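You operate a simulated robot arm through the tools that you are given. There is no shell and no other tool. Be economical: measure what you need, move in short steps, check, and stop when the job is done.

Carry out the task below with a simulated robot arm. There is one attempt and no reset: what you move stays moved.

TASK
On the top of the games table, make the tin and the duster change places.

It is judged by the outcome, as a careful person would: the job done as asked, and still so three seconds after it is handed in. It fails if anything else is knocked over, pushed out of place, dropped, spilled or broken.

THE ROBOT
A 7-joint arm with a two-finger parallel gripper, fixed in place. Base frame: the origin is at the foot of the arm, x ahead of it, y to its left, z up; the work surface is at about z = 660. Lengths are in mm, angles in degrees, forces in N, time in s.
With the tool pointing down near the work surface it reaches from about 120 to 660 mm from the base axis. Its first joint turns from -66.0 to 66.0 degrees. Payload 2.4 kg.
Tool frame: the origin (TCP) lies between the finger pads and is the grasp point; the fingertips stand 30 mm ahead of it; z points along the fingers, y is the line along which they close. The gripper opens to 94 mm. The fingers are 28 mm wide and 10 mm thick; the gripper's body (50 by 96 mm) begins 55 mm behind the TCP.
Orientation is told as [roll, pitch, yaw] about the base's x, y, z axes, in that order, counted from this pose: with the fingers straight down and closing along the base's y, the tool's x points along the base's -x, its y along +y and its z along -z.

THE INTERFACE
- The arm moves only by the tool drive_tool. Its argument "series" is a list of rows, each a list of 5 numbers: the gripper command, from -1 (shut) to 1 (fully open), values between in proportion, then the shift along the tool's x, y, z in mm, then the turn about the tool's z in degrees. In form: [[jaw, x, y, z, twist], ...]. A call has 1 to 12 rows; each row shifts and turns the commanded pose from where the row before left it, along the tool's axes as they then stand. A row lasts 0.2 s, in which the tool goes at most 50 mm and 8.6 degrees; a call with a longer step from one row to the next is refused whole, and so is a gripper value outside its range. A pose out of reach is approached as far as the arm can. The call stops where the force on the tool passes 40 N (or 10 N more than at its start, if that is more) or the arm is blocked; 0.2 s more then pass. The fingers move at their own pace (about 153 mm/s each) and stop on an object; they squeeze with about 43 N. The grip force told is the motor's: it shows also when the fingers shut on nothing. Time passes only in rows, and 0.2 s behind the last, so rows that do not move let the fingers close. It gives the time, the measured TCP pose, the force on the tool (base axes), the opening and the grip force at its end, in the units of the frame above (readings bear some noise).
- Cameras (640 x 400 px; columns grow to the right, rows downward): "scene" is fixed at [15.4, 455.9, 1452.3]; the picture's right is [-0.92, -0.38, 0.00], its down [-0.19, 0.44, -0.88] and it looks along [0.34, -0.81, -0.48] (base axes); focal length 319 px, centre (320, 200). "wrist" rides on the gripper at [-37, 0, -58] in the tool frame; the picture's right is [0.00, -1.00, 0.00], its down [0.97, 0.00, -0.24] and it looks along [0.24, 0.00, 0.97] (tool axes); focal length 218 px, centre (320, 200).
- camera(camera): a new picture of that camera. No time passes.
- point_at(camera, pixels): there is no depth. For up to 12 entries [column, row, z] of the newest picture of that camera ("zoom" is the newest enlarged one), the place [x, y] in the base frame at which the ray of that pixel passes the height z, good to about 2 mm. No time passes.
- zoom(camera, box): a new picture of the part [left, top, right, bottom] of that camera's present view, enlarged. No time passes.
- sign_off(): hands the job in; it is judged then, once.

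Work in short steps. Measure before you move; look again where a grasp or a placing could have gone wrong, and mend it. You have 80 turns and 38 pictures in all, the two below and enlarged ones among them. Open the gripper and draw the arm clear of the work before you hand the job in, unless the task says otherwise; then end with one line.

The tools are called after "Request:" as a command line: name --pt "numbers of a row" for each row, then --argument value for the rest, lists and objects as JSON in quotes. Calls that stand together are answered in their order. drive_tool: Moves the arm, as the interface text tells. Its arguments: {"type":"object","properties":{"series":{"type":"array","items":{"type":"array","items":{"type":"number"}}}},"required":["series"]} The other tools are called the same way: camera (camera) takes a picture; point_at (camera, pixels) gives the place at which the rays of pixels pass given heights; zoom (camera, box) takes an enlarged picture of a part of a camera's view; sign_off () hands the job in.

At the start:

```text
time_s: 0.0
tool_pos: [371.8, -177.4, 991.5]
ee_rot: [-0.1, 0.0, 0.0]
wrist_force: [-1.1, 0.7, -1.2]
finger_gap: 93.9
gripper_force: 0.2
```

scene: 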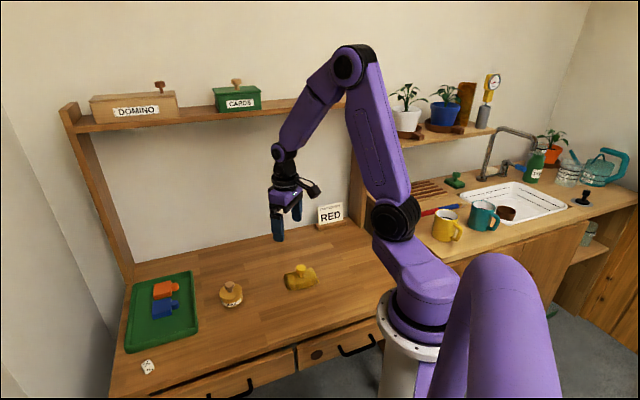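
wrist: 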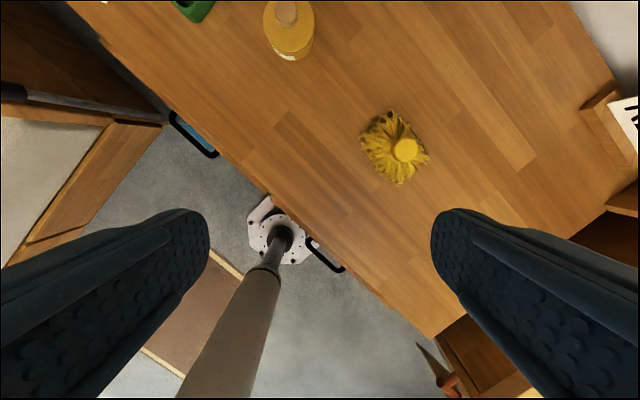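

The scene shows a tin with a knob at about (231,294) and a yellow duster at about (300,277). I'll enlarge both views of the table to measure them.

Request:
zoom --camera "scene" --box '[110, 190, 390, 390]'

Request:
zoom --camera "wrist" --box '[220, 0, 460, 200]'

Request:
point_at --camera "scene" --pixels '[[231, 303, 660], [230, 287, 700], [300, 288, 660], [299, 270, 700], [148, 367, 665]]'

Request:
point_at --camera "wrist" --pixels '[[289, 30, 660], [286, 12, 700], [394, 145, 660], [405, 149, 700], [290, 60, 660], [264, 25, 680], [315, 30, 680]]'

```text
2.00 times, centred on (250, 290) of scene
```

zoom: 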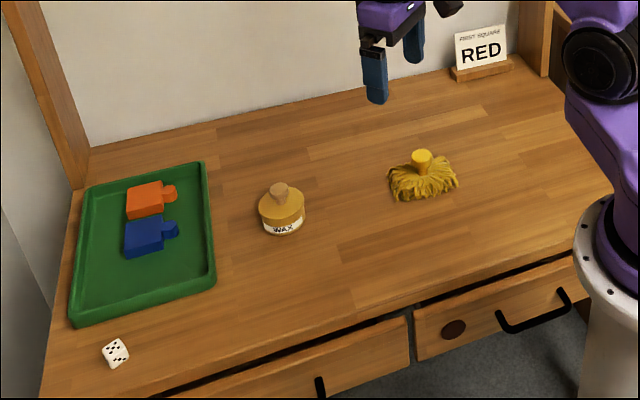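

```text
2.00 times, centred on (340, 100) of wrist
```

zoom: 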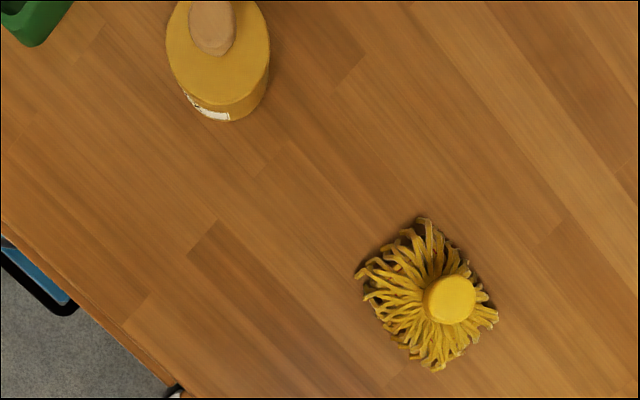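

```text
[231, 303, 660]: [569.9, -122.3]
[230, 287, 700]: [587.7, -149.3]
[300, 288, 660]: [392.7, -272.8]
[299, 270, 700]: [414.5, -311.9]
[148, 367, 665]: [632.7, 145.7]
```

```text
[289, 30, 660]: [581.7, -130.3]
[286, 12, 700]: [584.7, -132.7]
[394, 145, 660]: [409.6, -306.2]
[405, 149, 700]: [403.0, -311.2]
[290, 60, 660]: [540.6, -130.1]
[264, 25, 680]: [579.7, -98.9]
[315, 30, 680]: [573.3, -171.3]
```

The tin is near (575,-132) and the duster near (406,-308). I'll move to a hover above the duster to measure it more closely.

Request:
drive_tool --pt "1 -7 -32 25 0" --pt "1 -7 -32 25 0" --pt "1 -7 -32 25 0" --pt "1 -7 -33 25 0" --pt "1 0 0 20 0" --pt "1 0 0 20 0" --pt "1 0 0 0 0"

Request:
camera --camera "wrist"

Request:
camera --camera "scene"

```text
time_s: 1.6
tool_pos: [399.4, -306.6, 853.6]
ee_rot: [0.1, 0.0, 0.0]
wrist_force: [-0.8, 0.9, 0.1]
finger_gap: 94.1
gripper_force: 0.1
```

```text
33 pictures are left
```

wrist: 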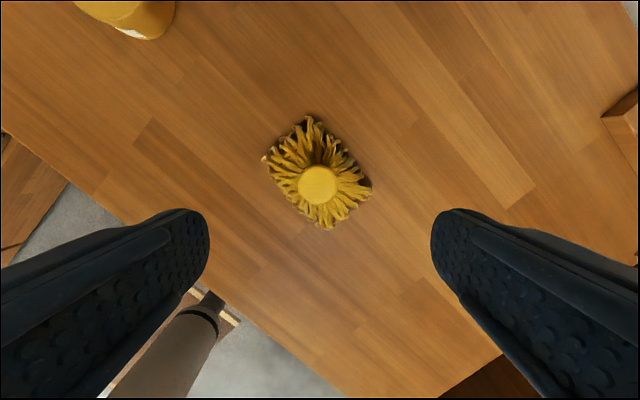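

```text
32 pictures are left
```

scene: 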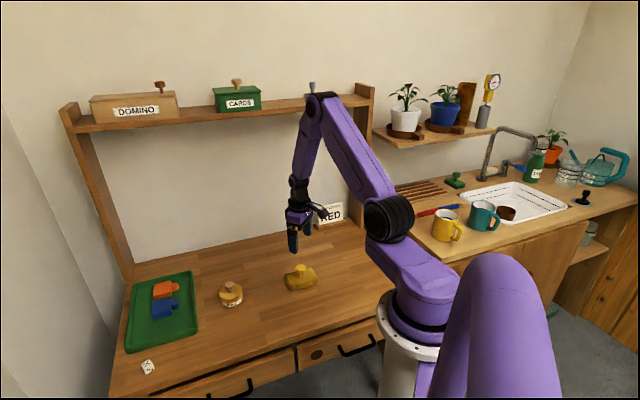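

The knob's top is at wrist (318,184) and scene (299,268). Crossing the two rays will give me its height.

Request:
point_at --camera "wrist" --pixels '[[318, 184, 660], [318, 184, 690], [318, 184, 700], [318, 184, 710], [318, 184, 720], [318, 184, 730], [318, 172, 660], [305, 117, 665], [264, 157, 665], [370, 188, 665], [326, 228, 665], [337, 184, 710]]'

Request:
point_at --camera "scene" --pixels '[[299, 267, 690], [299, 267, 700], [299, 267, 710], [299, 267, 720], [230, 285, 700], [230, 285, 710], [230, 285, 720], [230, 285, 730]]'

```text
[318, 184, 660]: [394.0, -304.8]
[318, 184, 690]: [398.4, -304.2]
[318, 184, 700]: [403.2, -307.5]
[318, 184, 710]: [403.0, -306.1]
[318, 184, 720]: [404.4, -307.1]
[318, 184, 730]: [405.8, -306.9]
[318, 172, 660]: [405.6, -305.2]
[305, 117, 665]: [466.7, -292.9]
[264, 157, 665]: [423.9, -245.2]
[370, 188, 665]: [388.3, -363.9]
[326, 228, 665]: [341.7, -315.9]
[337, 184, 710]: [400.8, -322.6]
```

```text
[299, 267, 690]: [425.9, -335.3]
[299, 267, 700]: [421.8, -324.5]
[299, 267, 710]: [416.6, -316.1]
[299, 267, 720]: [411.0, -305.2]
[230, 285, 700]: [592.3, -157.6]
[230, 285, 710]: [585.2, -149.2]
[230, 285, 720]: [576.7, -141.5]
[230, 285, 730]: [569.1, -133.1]
```

The duster's knob is about 30 wide, centred at (404,-306) with its top at z≈720. I'll come down with the tips about 20 mm below that top, and check free table spots for parking.

Request:
drive_tool --pt "1 -4.5 0.5 30 0" --pt "1 0 0 35 0" --pt "1 0 0 30 0" --pt "1 0 0 15 0" --pt "1 0 0 12 0" --pt "1 0 0 6 0" --pt "1 0 0 0 0"

Request:
point_at --camera "scene" --pixels '[[230, 260, 660], [210, 275, 660], [250, 265, 660], [270, 320, 660], [240, 250, 660]]'

Request:
zoom --camera "scene" --box '[250, 220, 350, 300]'

```text
time_s: 3.2
tool_pos: [405.8, -304.8, 724.4]
ee_rot: [-0.1, -0.1, 0.0]
wrist_force: [0.4, 0.2, -0.3]
finger_gap: 94.2
gripper_force: 0.0
```

```text
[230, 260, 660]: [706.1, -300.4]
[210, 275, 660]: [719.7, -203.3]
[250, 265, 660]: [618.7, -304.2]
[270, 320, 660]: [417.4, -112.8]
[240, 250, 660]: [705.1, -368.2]
```

```text
5.00 times, centred on (300, 260) of scene
```

zoom: 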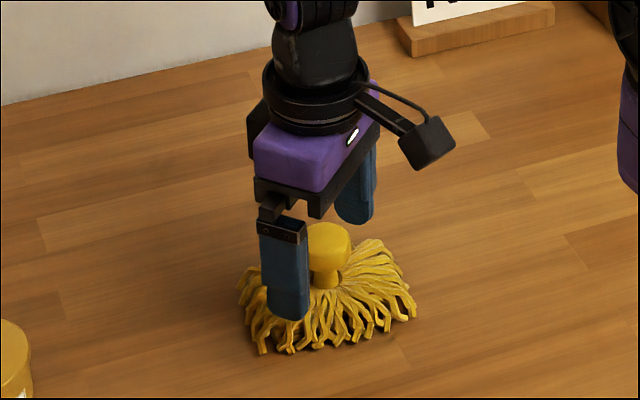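

The fingers straddle the knob, so I'll close and lift a little to test the grip.

Request:
drive_tool --pt "-1 0 0 0 0" --pt "-1 0 0 0 0" --pt "-1 0 0 0 0" --pt "-1 0 0 -15 0" --pt "-1 0 0 -25 0" --pt "-1 0 0 0 0"

Request:
zoom --camera "scene" --box '[200, 200, 350, 320]'

```text
time_s: 4.6
tool_pos: [404.5, -305.5, 766.2]
ee_rot: [0.0, 0.0, 0.1]
wrist_force: [0.2, -0.4, -1.3]
finger_gap: 34.2
gripper_force: 43.3
```

```text
3.33 times, centred on (275, 260) of scene
```

zoom: 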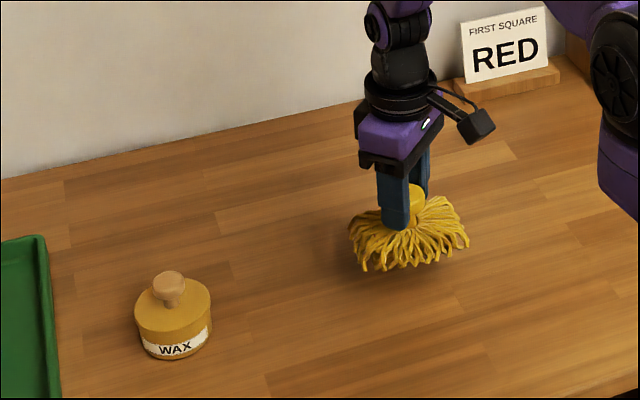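

The grip is good. I'll carry the duster to the free spot at about (530,-290) and set it down.

Request:
drive_tool --pt "-1 -25 3 0 0" --pt "-1 -35 4 0 0" --pt "-1 -35 4 0 0" --pt "-1 -30 4 0 0" --pt "-1 0 0 0 0" --pt "-1 0 0 20 0" --pt "-1 0 0 12 0" --pt "-1 0 0 6 0" --pt "-1 0 0 1.5 0" --pt "-1 0 0 0 0"

Request:
zoom --camera "scene" --box '[200, 200, 350, 320]'

```text
time_s: 6.8
tool_pos: [530.3, -292.0, 724.6]
ee_rot: [-0.1, 0.0, 0.0]
wrist_force: [0.2, -0.6, -0.9]
finger_gap: 34.4
gripper_force: 43.1
```

```text
3.33 times, centred on (275, 260) of scene
```

zoom: 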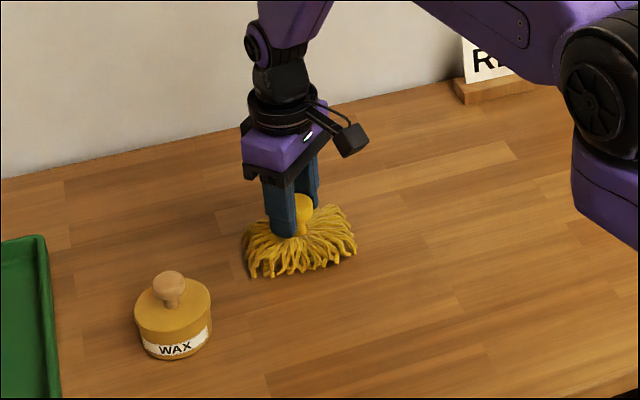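

It is down. I'll release it, rise, and move to a hover over the tin.

Request:
drive_tool --pt "1 0 0 0 0" --pt "1 0 0 0 0" --pt "1 0 0 -25 0" --pt "1 0 0 -40 0" --pt "1 0 0 -40 0" --pt "1 0 0 -20 0" --pt "1 -9 40 0 0" --pt "1 -9 40 0 0" --pt "1 -9 40 0 0" --pt "1 -9 38 0 0" --pt "1 0 0 0 0"

Request:
camera --camera "wrist"

Request:
zoom --camera "scene" --box '[190, 240, 290, 320]'

```text
time_s: 9.2
tool_pos: [565.5, -133.8, 849.8]
ee_rot: [0.0, 0.1, 0.0]
wrist_force: [0.2, 0.5, 0.8]
finger_gap: 94.2
gripper_force: 0.1
```

```text
28 pictures are left
```

wrist: 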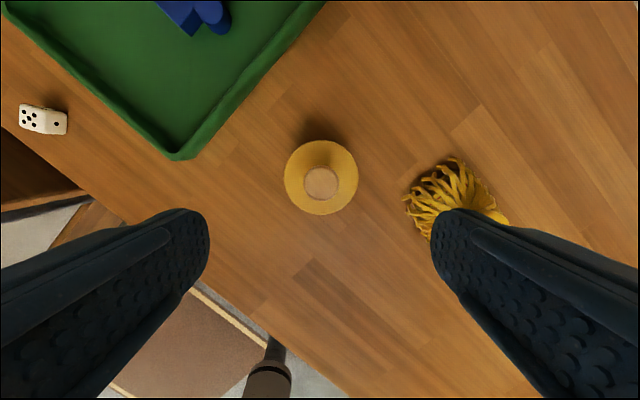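

```text
5.00 times, centred on (240, 280) of scene
```

zoom: 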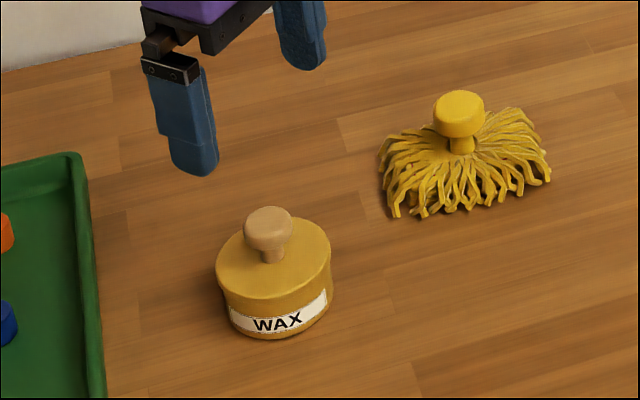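

The knob's top is at wrist (321,183). I'll cross this with the scene ray through zoom (268,218).

Request:
point_at --camera "wrist" --pixels '[[321, 183, 710], [321, 183, 720], [321, 183, 730], [321, 183, 740], [321, 178, 695], [284, 178, 695], [358, 178, 695], [322, 215, 695], [305, 183, 730], [338, 183, 730]]'

Request:
point_at --camera "zoom" --pixels '[[268, 218, 710], [268, 218, 720], [268, 218, 730], [268, 218, 740], [274, 260, 690], [274, 260, 700], [274, 308, 660], [276, 338, 660]]'

```text
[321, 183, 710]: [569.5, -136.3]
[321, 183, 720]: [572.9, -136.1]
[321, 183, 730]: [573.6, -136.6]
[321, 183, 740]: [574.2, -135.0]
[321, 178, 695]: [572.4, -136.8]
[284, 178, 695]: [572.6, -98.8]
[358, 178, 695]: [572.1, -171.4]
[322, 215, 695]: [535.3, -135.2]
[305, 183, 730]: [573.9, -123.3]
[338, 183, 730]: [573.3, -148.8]
```

```text
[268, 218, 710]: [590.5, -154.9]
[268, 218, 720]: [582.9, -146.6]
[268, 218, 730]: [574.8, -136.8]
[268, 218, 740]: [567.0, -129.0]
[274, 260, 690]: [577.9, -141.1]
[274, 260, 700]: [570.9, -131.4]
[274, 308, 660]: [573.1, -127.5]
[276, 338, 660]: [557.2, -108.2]
```

The knob is centred at (573,-136) with its top at z≈730, and the lid is about 73 wide at z≈696. I'll grip the body, lid and all, so that the lid cannot come off: TCP at z≈702.

Request:
drive_tool --pt "1 -7.5 -2.4 30 0" --pt "1 0 0 40 0" --pt "1 0 0 35 0" --pt "1 0 0 0 0" --pt "1 0 0 15 0" --pt "1 0 0 12 0" --pt "1 0 0 10 0" --pt "1 0 0 5 0" --pt "1 0 0 0 0"

Request:
zoom --camera "scene" --box '[190, 240, 290, 320]'

```text
time_s: 11.2
tool_pos: [573.4, -133.6, 704.1]
ee_rot: [0.0, 0.0, -0.1]
wrist_force: [0.2, 0.0, -0.6]
finger_gap: 93.9
gripper_force: 0.0
```

```text
5.00 times, centred on (240, 280) of scene
```

zoom: 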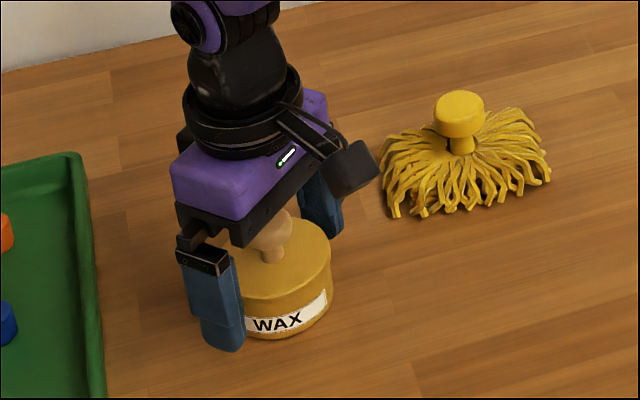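

The fingers straddle the tin evenly, so I'll close and lift slightly.

Request:
drive_tool --pt "-1 0 0 0 0" --pt "-1 0 0 0 0" --pt "-1 0 0 0 0" --pt "-1 0 0 -15 0" --pt "-1 0 0 -25 0" --pt "-1 0 0 0 0"

Request:
zoom --camera "scene" --box '[190, 240, 290, 320]'

```text
time_s: 12.6
tool_pos: [571.8, -135.2, 744.2]
ee_rot: [0.0, 0.0, 0.0]
wrist_force: [-1.2, -0.3, -2.8]
finger_gap: 70.8
gripper_force: 43.4
```

```text
5.00 times, centred on (240, 280) of scene
```

zoom: 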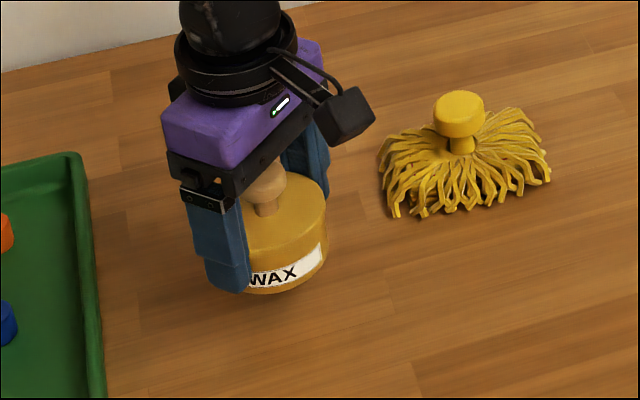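

The tin is held. I'll go first in -x, then in -y, well clear of the parked duster, to a point above the duster's old spot at (404.5,-305.5).

Request:
drive_tool --pt "-1 20 0 -20 0" --pt "-1 37 0 0 0" --pt "-1 37 0 0 0" --pt "-1 37 0 0 0" --pt "-1 37 0 0 0" --pt "-1 0 -20 0 0" --pt "-1 0 -38 0 0" --pt "-1 0 -38 0 0" --pt "-1 0 -38 0 0" --pt "-1 0 -36 0 0" --pt "-1 0 0 0 0" --pt "-1 0 0 30 0"

Request:
zoom --camera "scene" --box '[200, 200, 350, 320]'

```text
time_s: 15.2
tool_pos: [403.4, -303.8, 734.8]
ee_rot: [-0.1, 0.0, 0.1]
wrist_force: [-0.6, -0.2, -2.6]
finger_gap: 70.6
gripper_force: 43.1
```

```text
3.33 times, centred on (275, 260) of scene
```

zoom: 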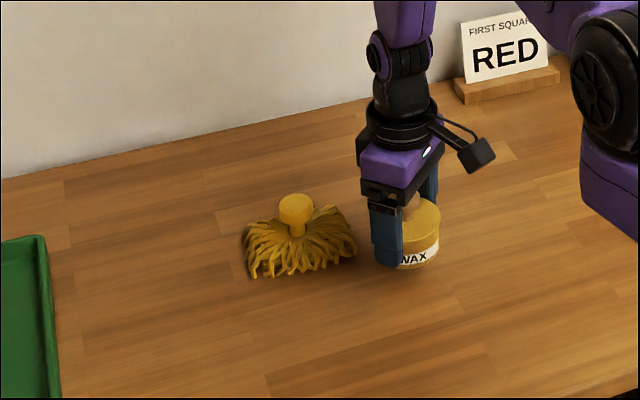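

It is clear of the duster. I'll lower the last 30 mm, release, and rise.

Request:
drive_tool --pt "-1 0 0 15 0" --pt "-1 0 0 10 0" --pt "-1 0 0 5 0" --pt "-1 0 0 0 0" --pt "1 0 0 0 0" --pt "1 0 0 0 0" --pt "1 0 0 -20 0" --pt "1 0 0 -40 0" --pt "1 0 0 -40 0" --pt "1 0 0 -45 0" --pt "1 0 0 0 0"

Request:
camera --camera "wrist"

Request:
zoom --camera "scene" --box '[200, 200, 350, 320]'

```text
time_s: 17.6
tool_pos: [405.1, -303.7, 847.1]
ee_rot: [0.0, 0.1, 0.0]
wrist_force: [-0.1, -1.0, 0.4]
finger_gap: 93.8
gripper_force: 0.2
```

```text
23 pictures are left
```

wrist: 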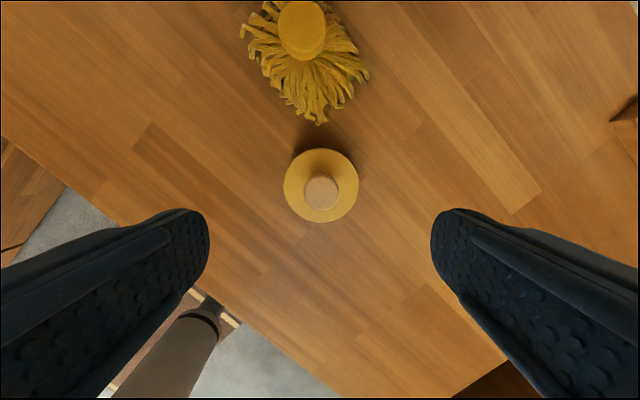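

```text
3.33 times, centred on (275, 260) of scene
```

zoom: 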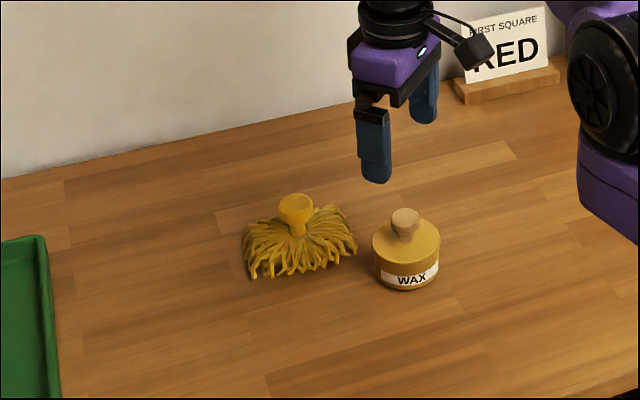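

The tin sits upright in its new place. Next I'll go to the duster's knob at (529,-291) and descend to z≈724.

Request:
drive_tool --pt "1 -30 4 0 0" --pt "1 -35 4 0 0" --pt "1 -35 4 0 0" --pt "1 -24.5 2.4 0 0" --pt "1 0 0 0 0" --pt "1 0 0 35 0" --pt "1 0 0 40 0" --pt "1 0 0 25 0" --pt "1 0 0 15 0" --pt "1 0 0 8 0" --pt "1 0 0 0 0"

Request:
zoom --camera "scene" --box '[200, 200, 350, 320]'

```text
time_s: 20.0
tool_pos: [530.8, -290.6, 725.8]
ee_rot: [0.0, 0.0, 0.0]
wrist_force: [0.7, -1.0, 0.8]
finger_gap: 94.1
gripper_force: 0.0
```

```text
3.33 times, centred on (275, 260) of scene
```

zoom: 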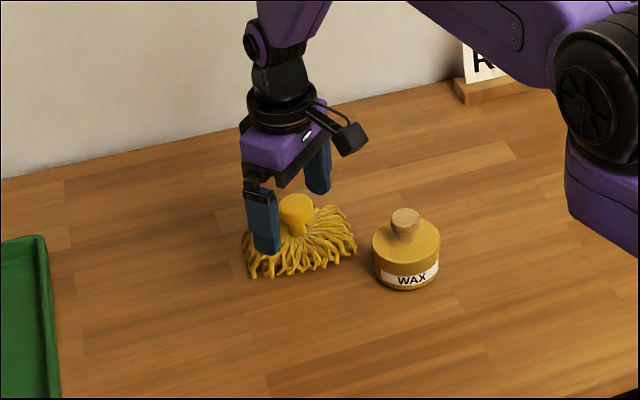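

The jaw is around the knob again. I'll grip, lift, and carry the duster to the tin's old place at (573,-136).

Request:
drive_tool --pt "-1 0 0 0 0" --pt "-1 0 0 0 0" --pt "-1 0 0 0 0" --pt "-1 0 0 -15 0" --pt "-1 0 0 -30 0" --pt "-1 -8 25 0 0" --pt "-1 -10 38 0 0" --pt "-1 -10 38 0 0" --pt "-1 -10 34 0 0" --pt "-1 -5.5 20 0 0" --pt "-1 0 0 0 0" --pt "-1 0 0 20 0"

Request:
zoom --camera "scene" --box '[170, 210, 320, 330]'

```text
time_s: 22.6
tool_pos: [573.9, -133.4, 750.1]
ee_rot: [0.1, 0.0, 0.0]
wrist_force: [0.0, 1.3, -0.2]
finger_gap: 34.2
gripper_force: 43.7
```

```text
3.33 times, centred on (245, 270) of scene
```

zoom: 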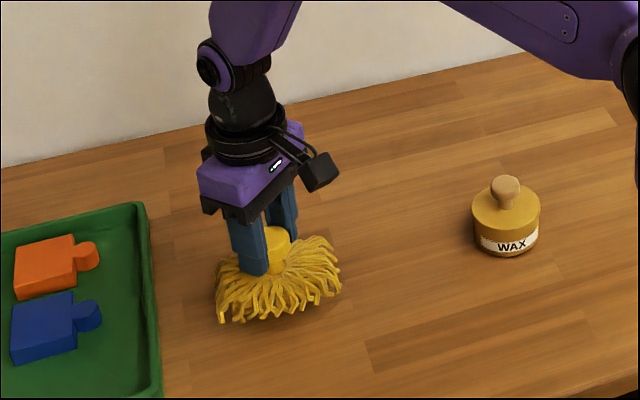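

It is in position. I'll lower 25 mm, release, and rise away.

Request:
drive_tool --pt "-1 0 0 14 0" --pt "-1 0 0 8 0" --pt "-1 0 0 2.5 0" --pt "-1 0 0 0 0" --pt "1 0 0 0 0" --pt "1 0 0 0 0" --pt "1 0 0 -20 0" --pt "1 0 0 -40 0" --pt "1 0 0 -45 0" --pt "1 0 0 -45 0" --pt "1 40 0 -30 0" --pt "1 0 0 0 0"

Request:
camera --camera "wrist"

Request:
camera --camera "scene"

```text
time_s: 25.2
tool_pos: [532.0, -137.7, 904.7]
ee_rot: [0.1, 0.0, -0.1]
wrist_force: [-0.7, -0.4, 0.4]
finger_gap: 94.3
gripper_force: 0.1
```

```text
19 pictures are left
```

wrist: 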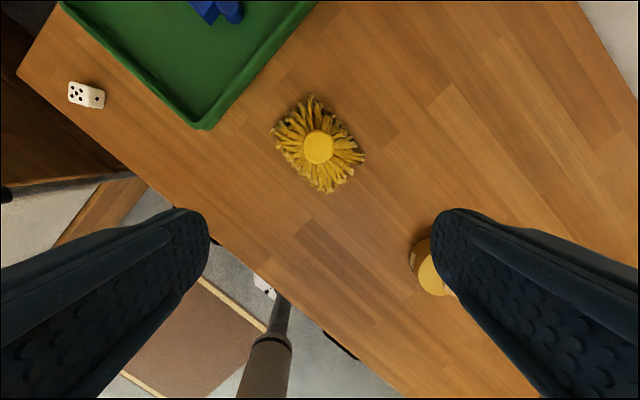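

```text
18 pictures are left
```

scene: 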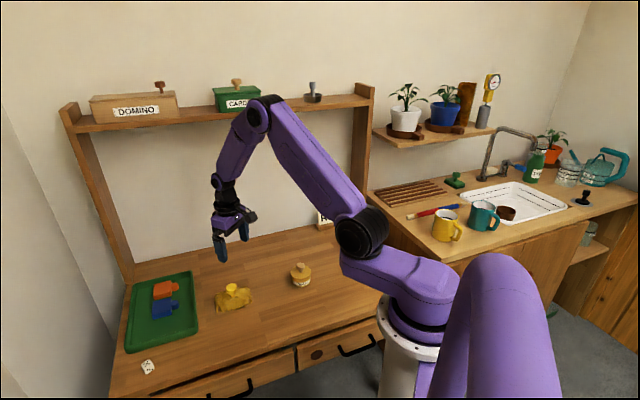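

The duster stands at the tin's old spot and the tin at the duster's. Nothing else has moved, the gripper is open and the arm is clear, so I'm handing it in.

Request:
sign_off

```text
The job is handed in.
```

The tin and the duster have changed places on the games table, both upright, and the last pictures show nothing else disturbed.
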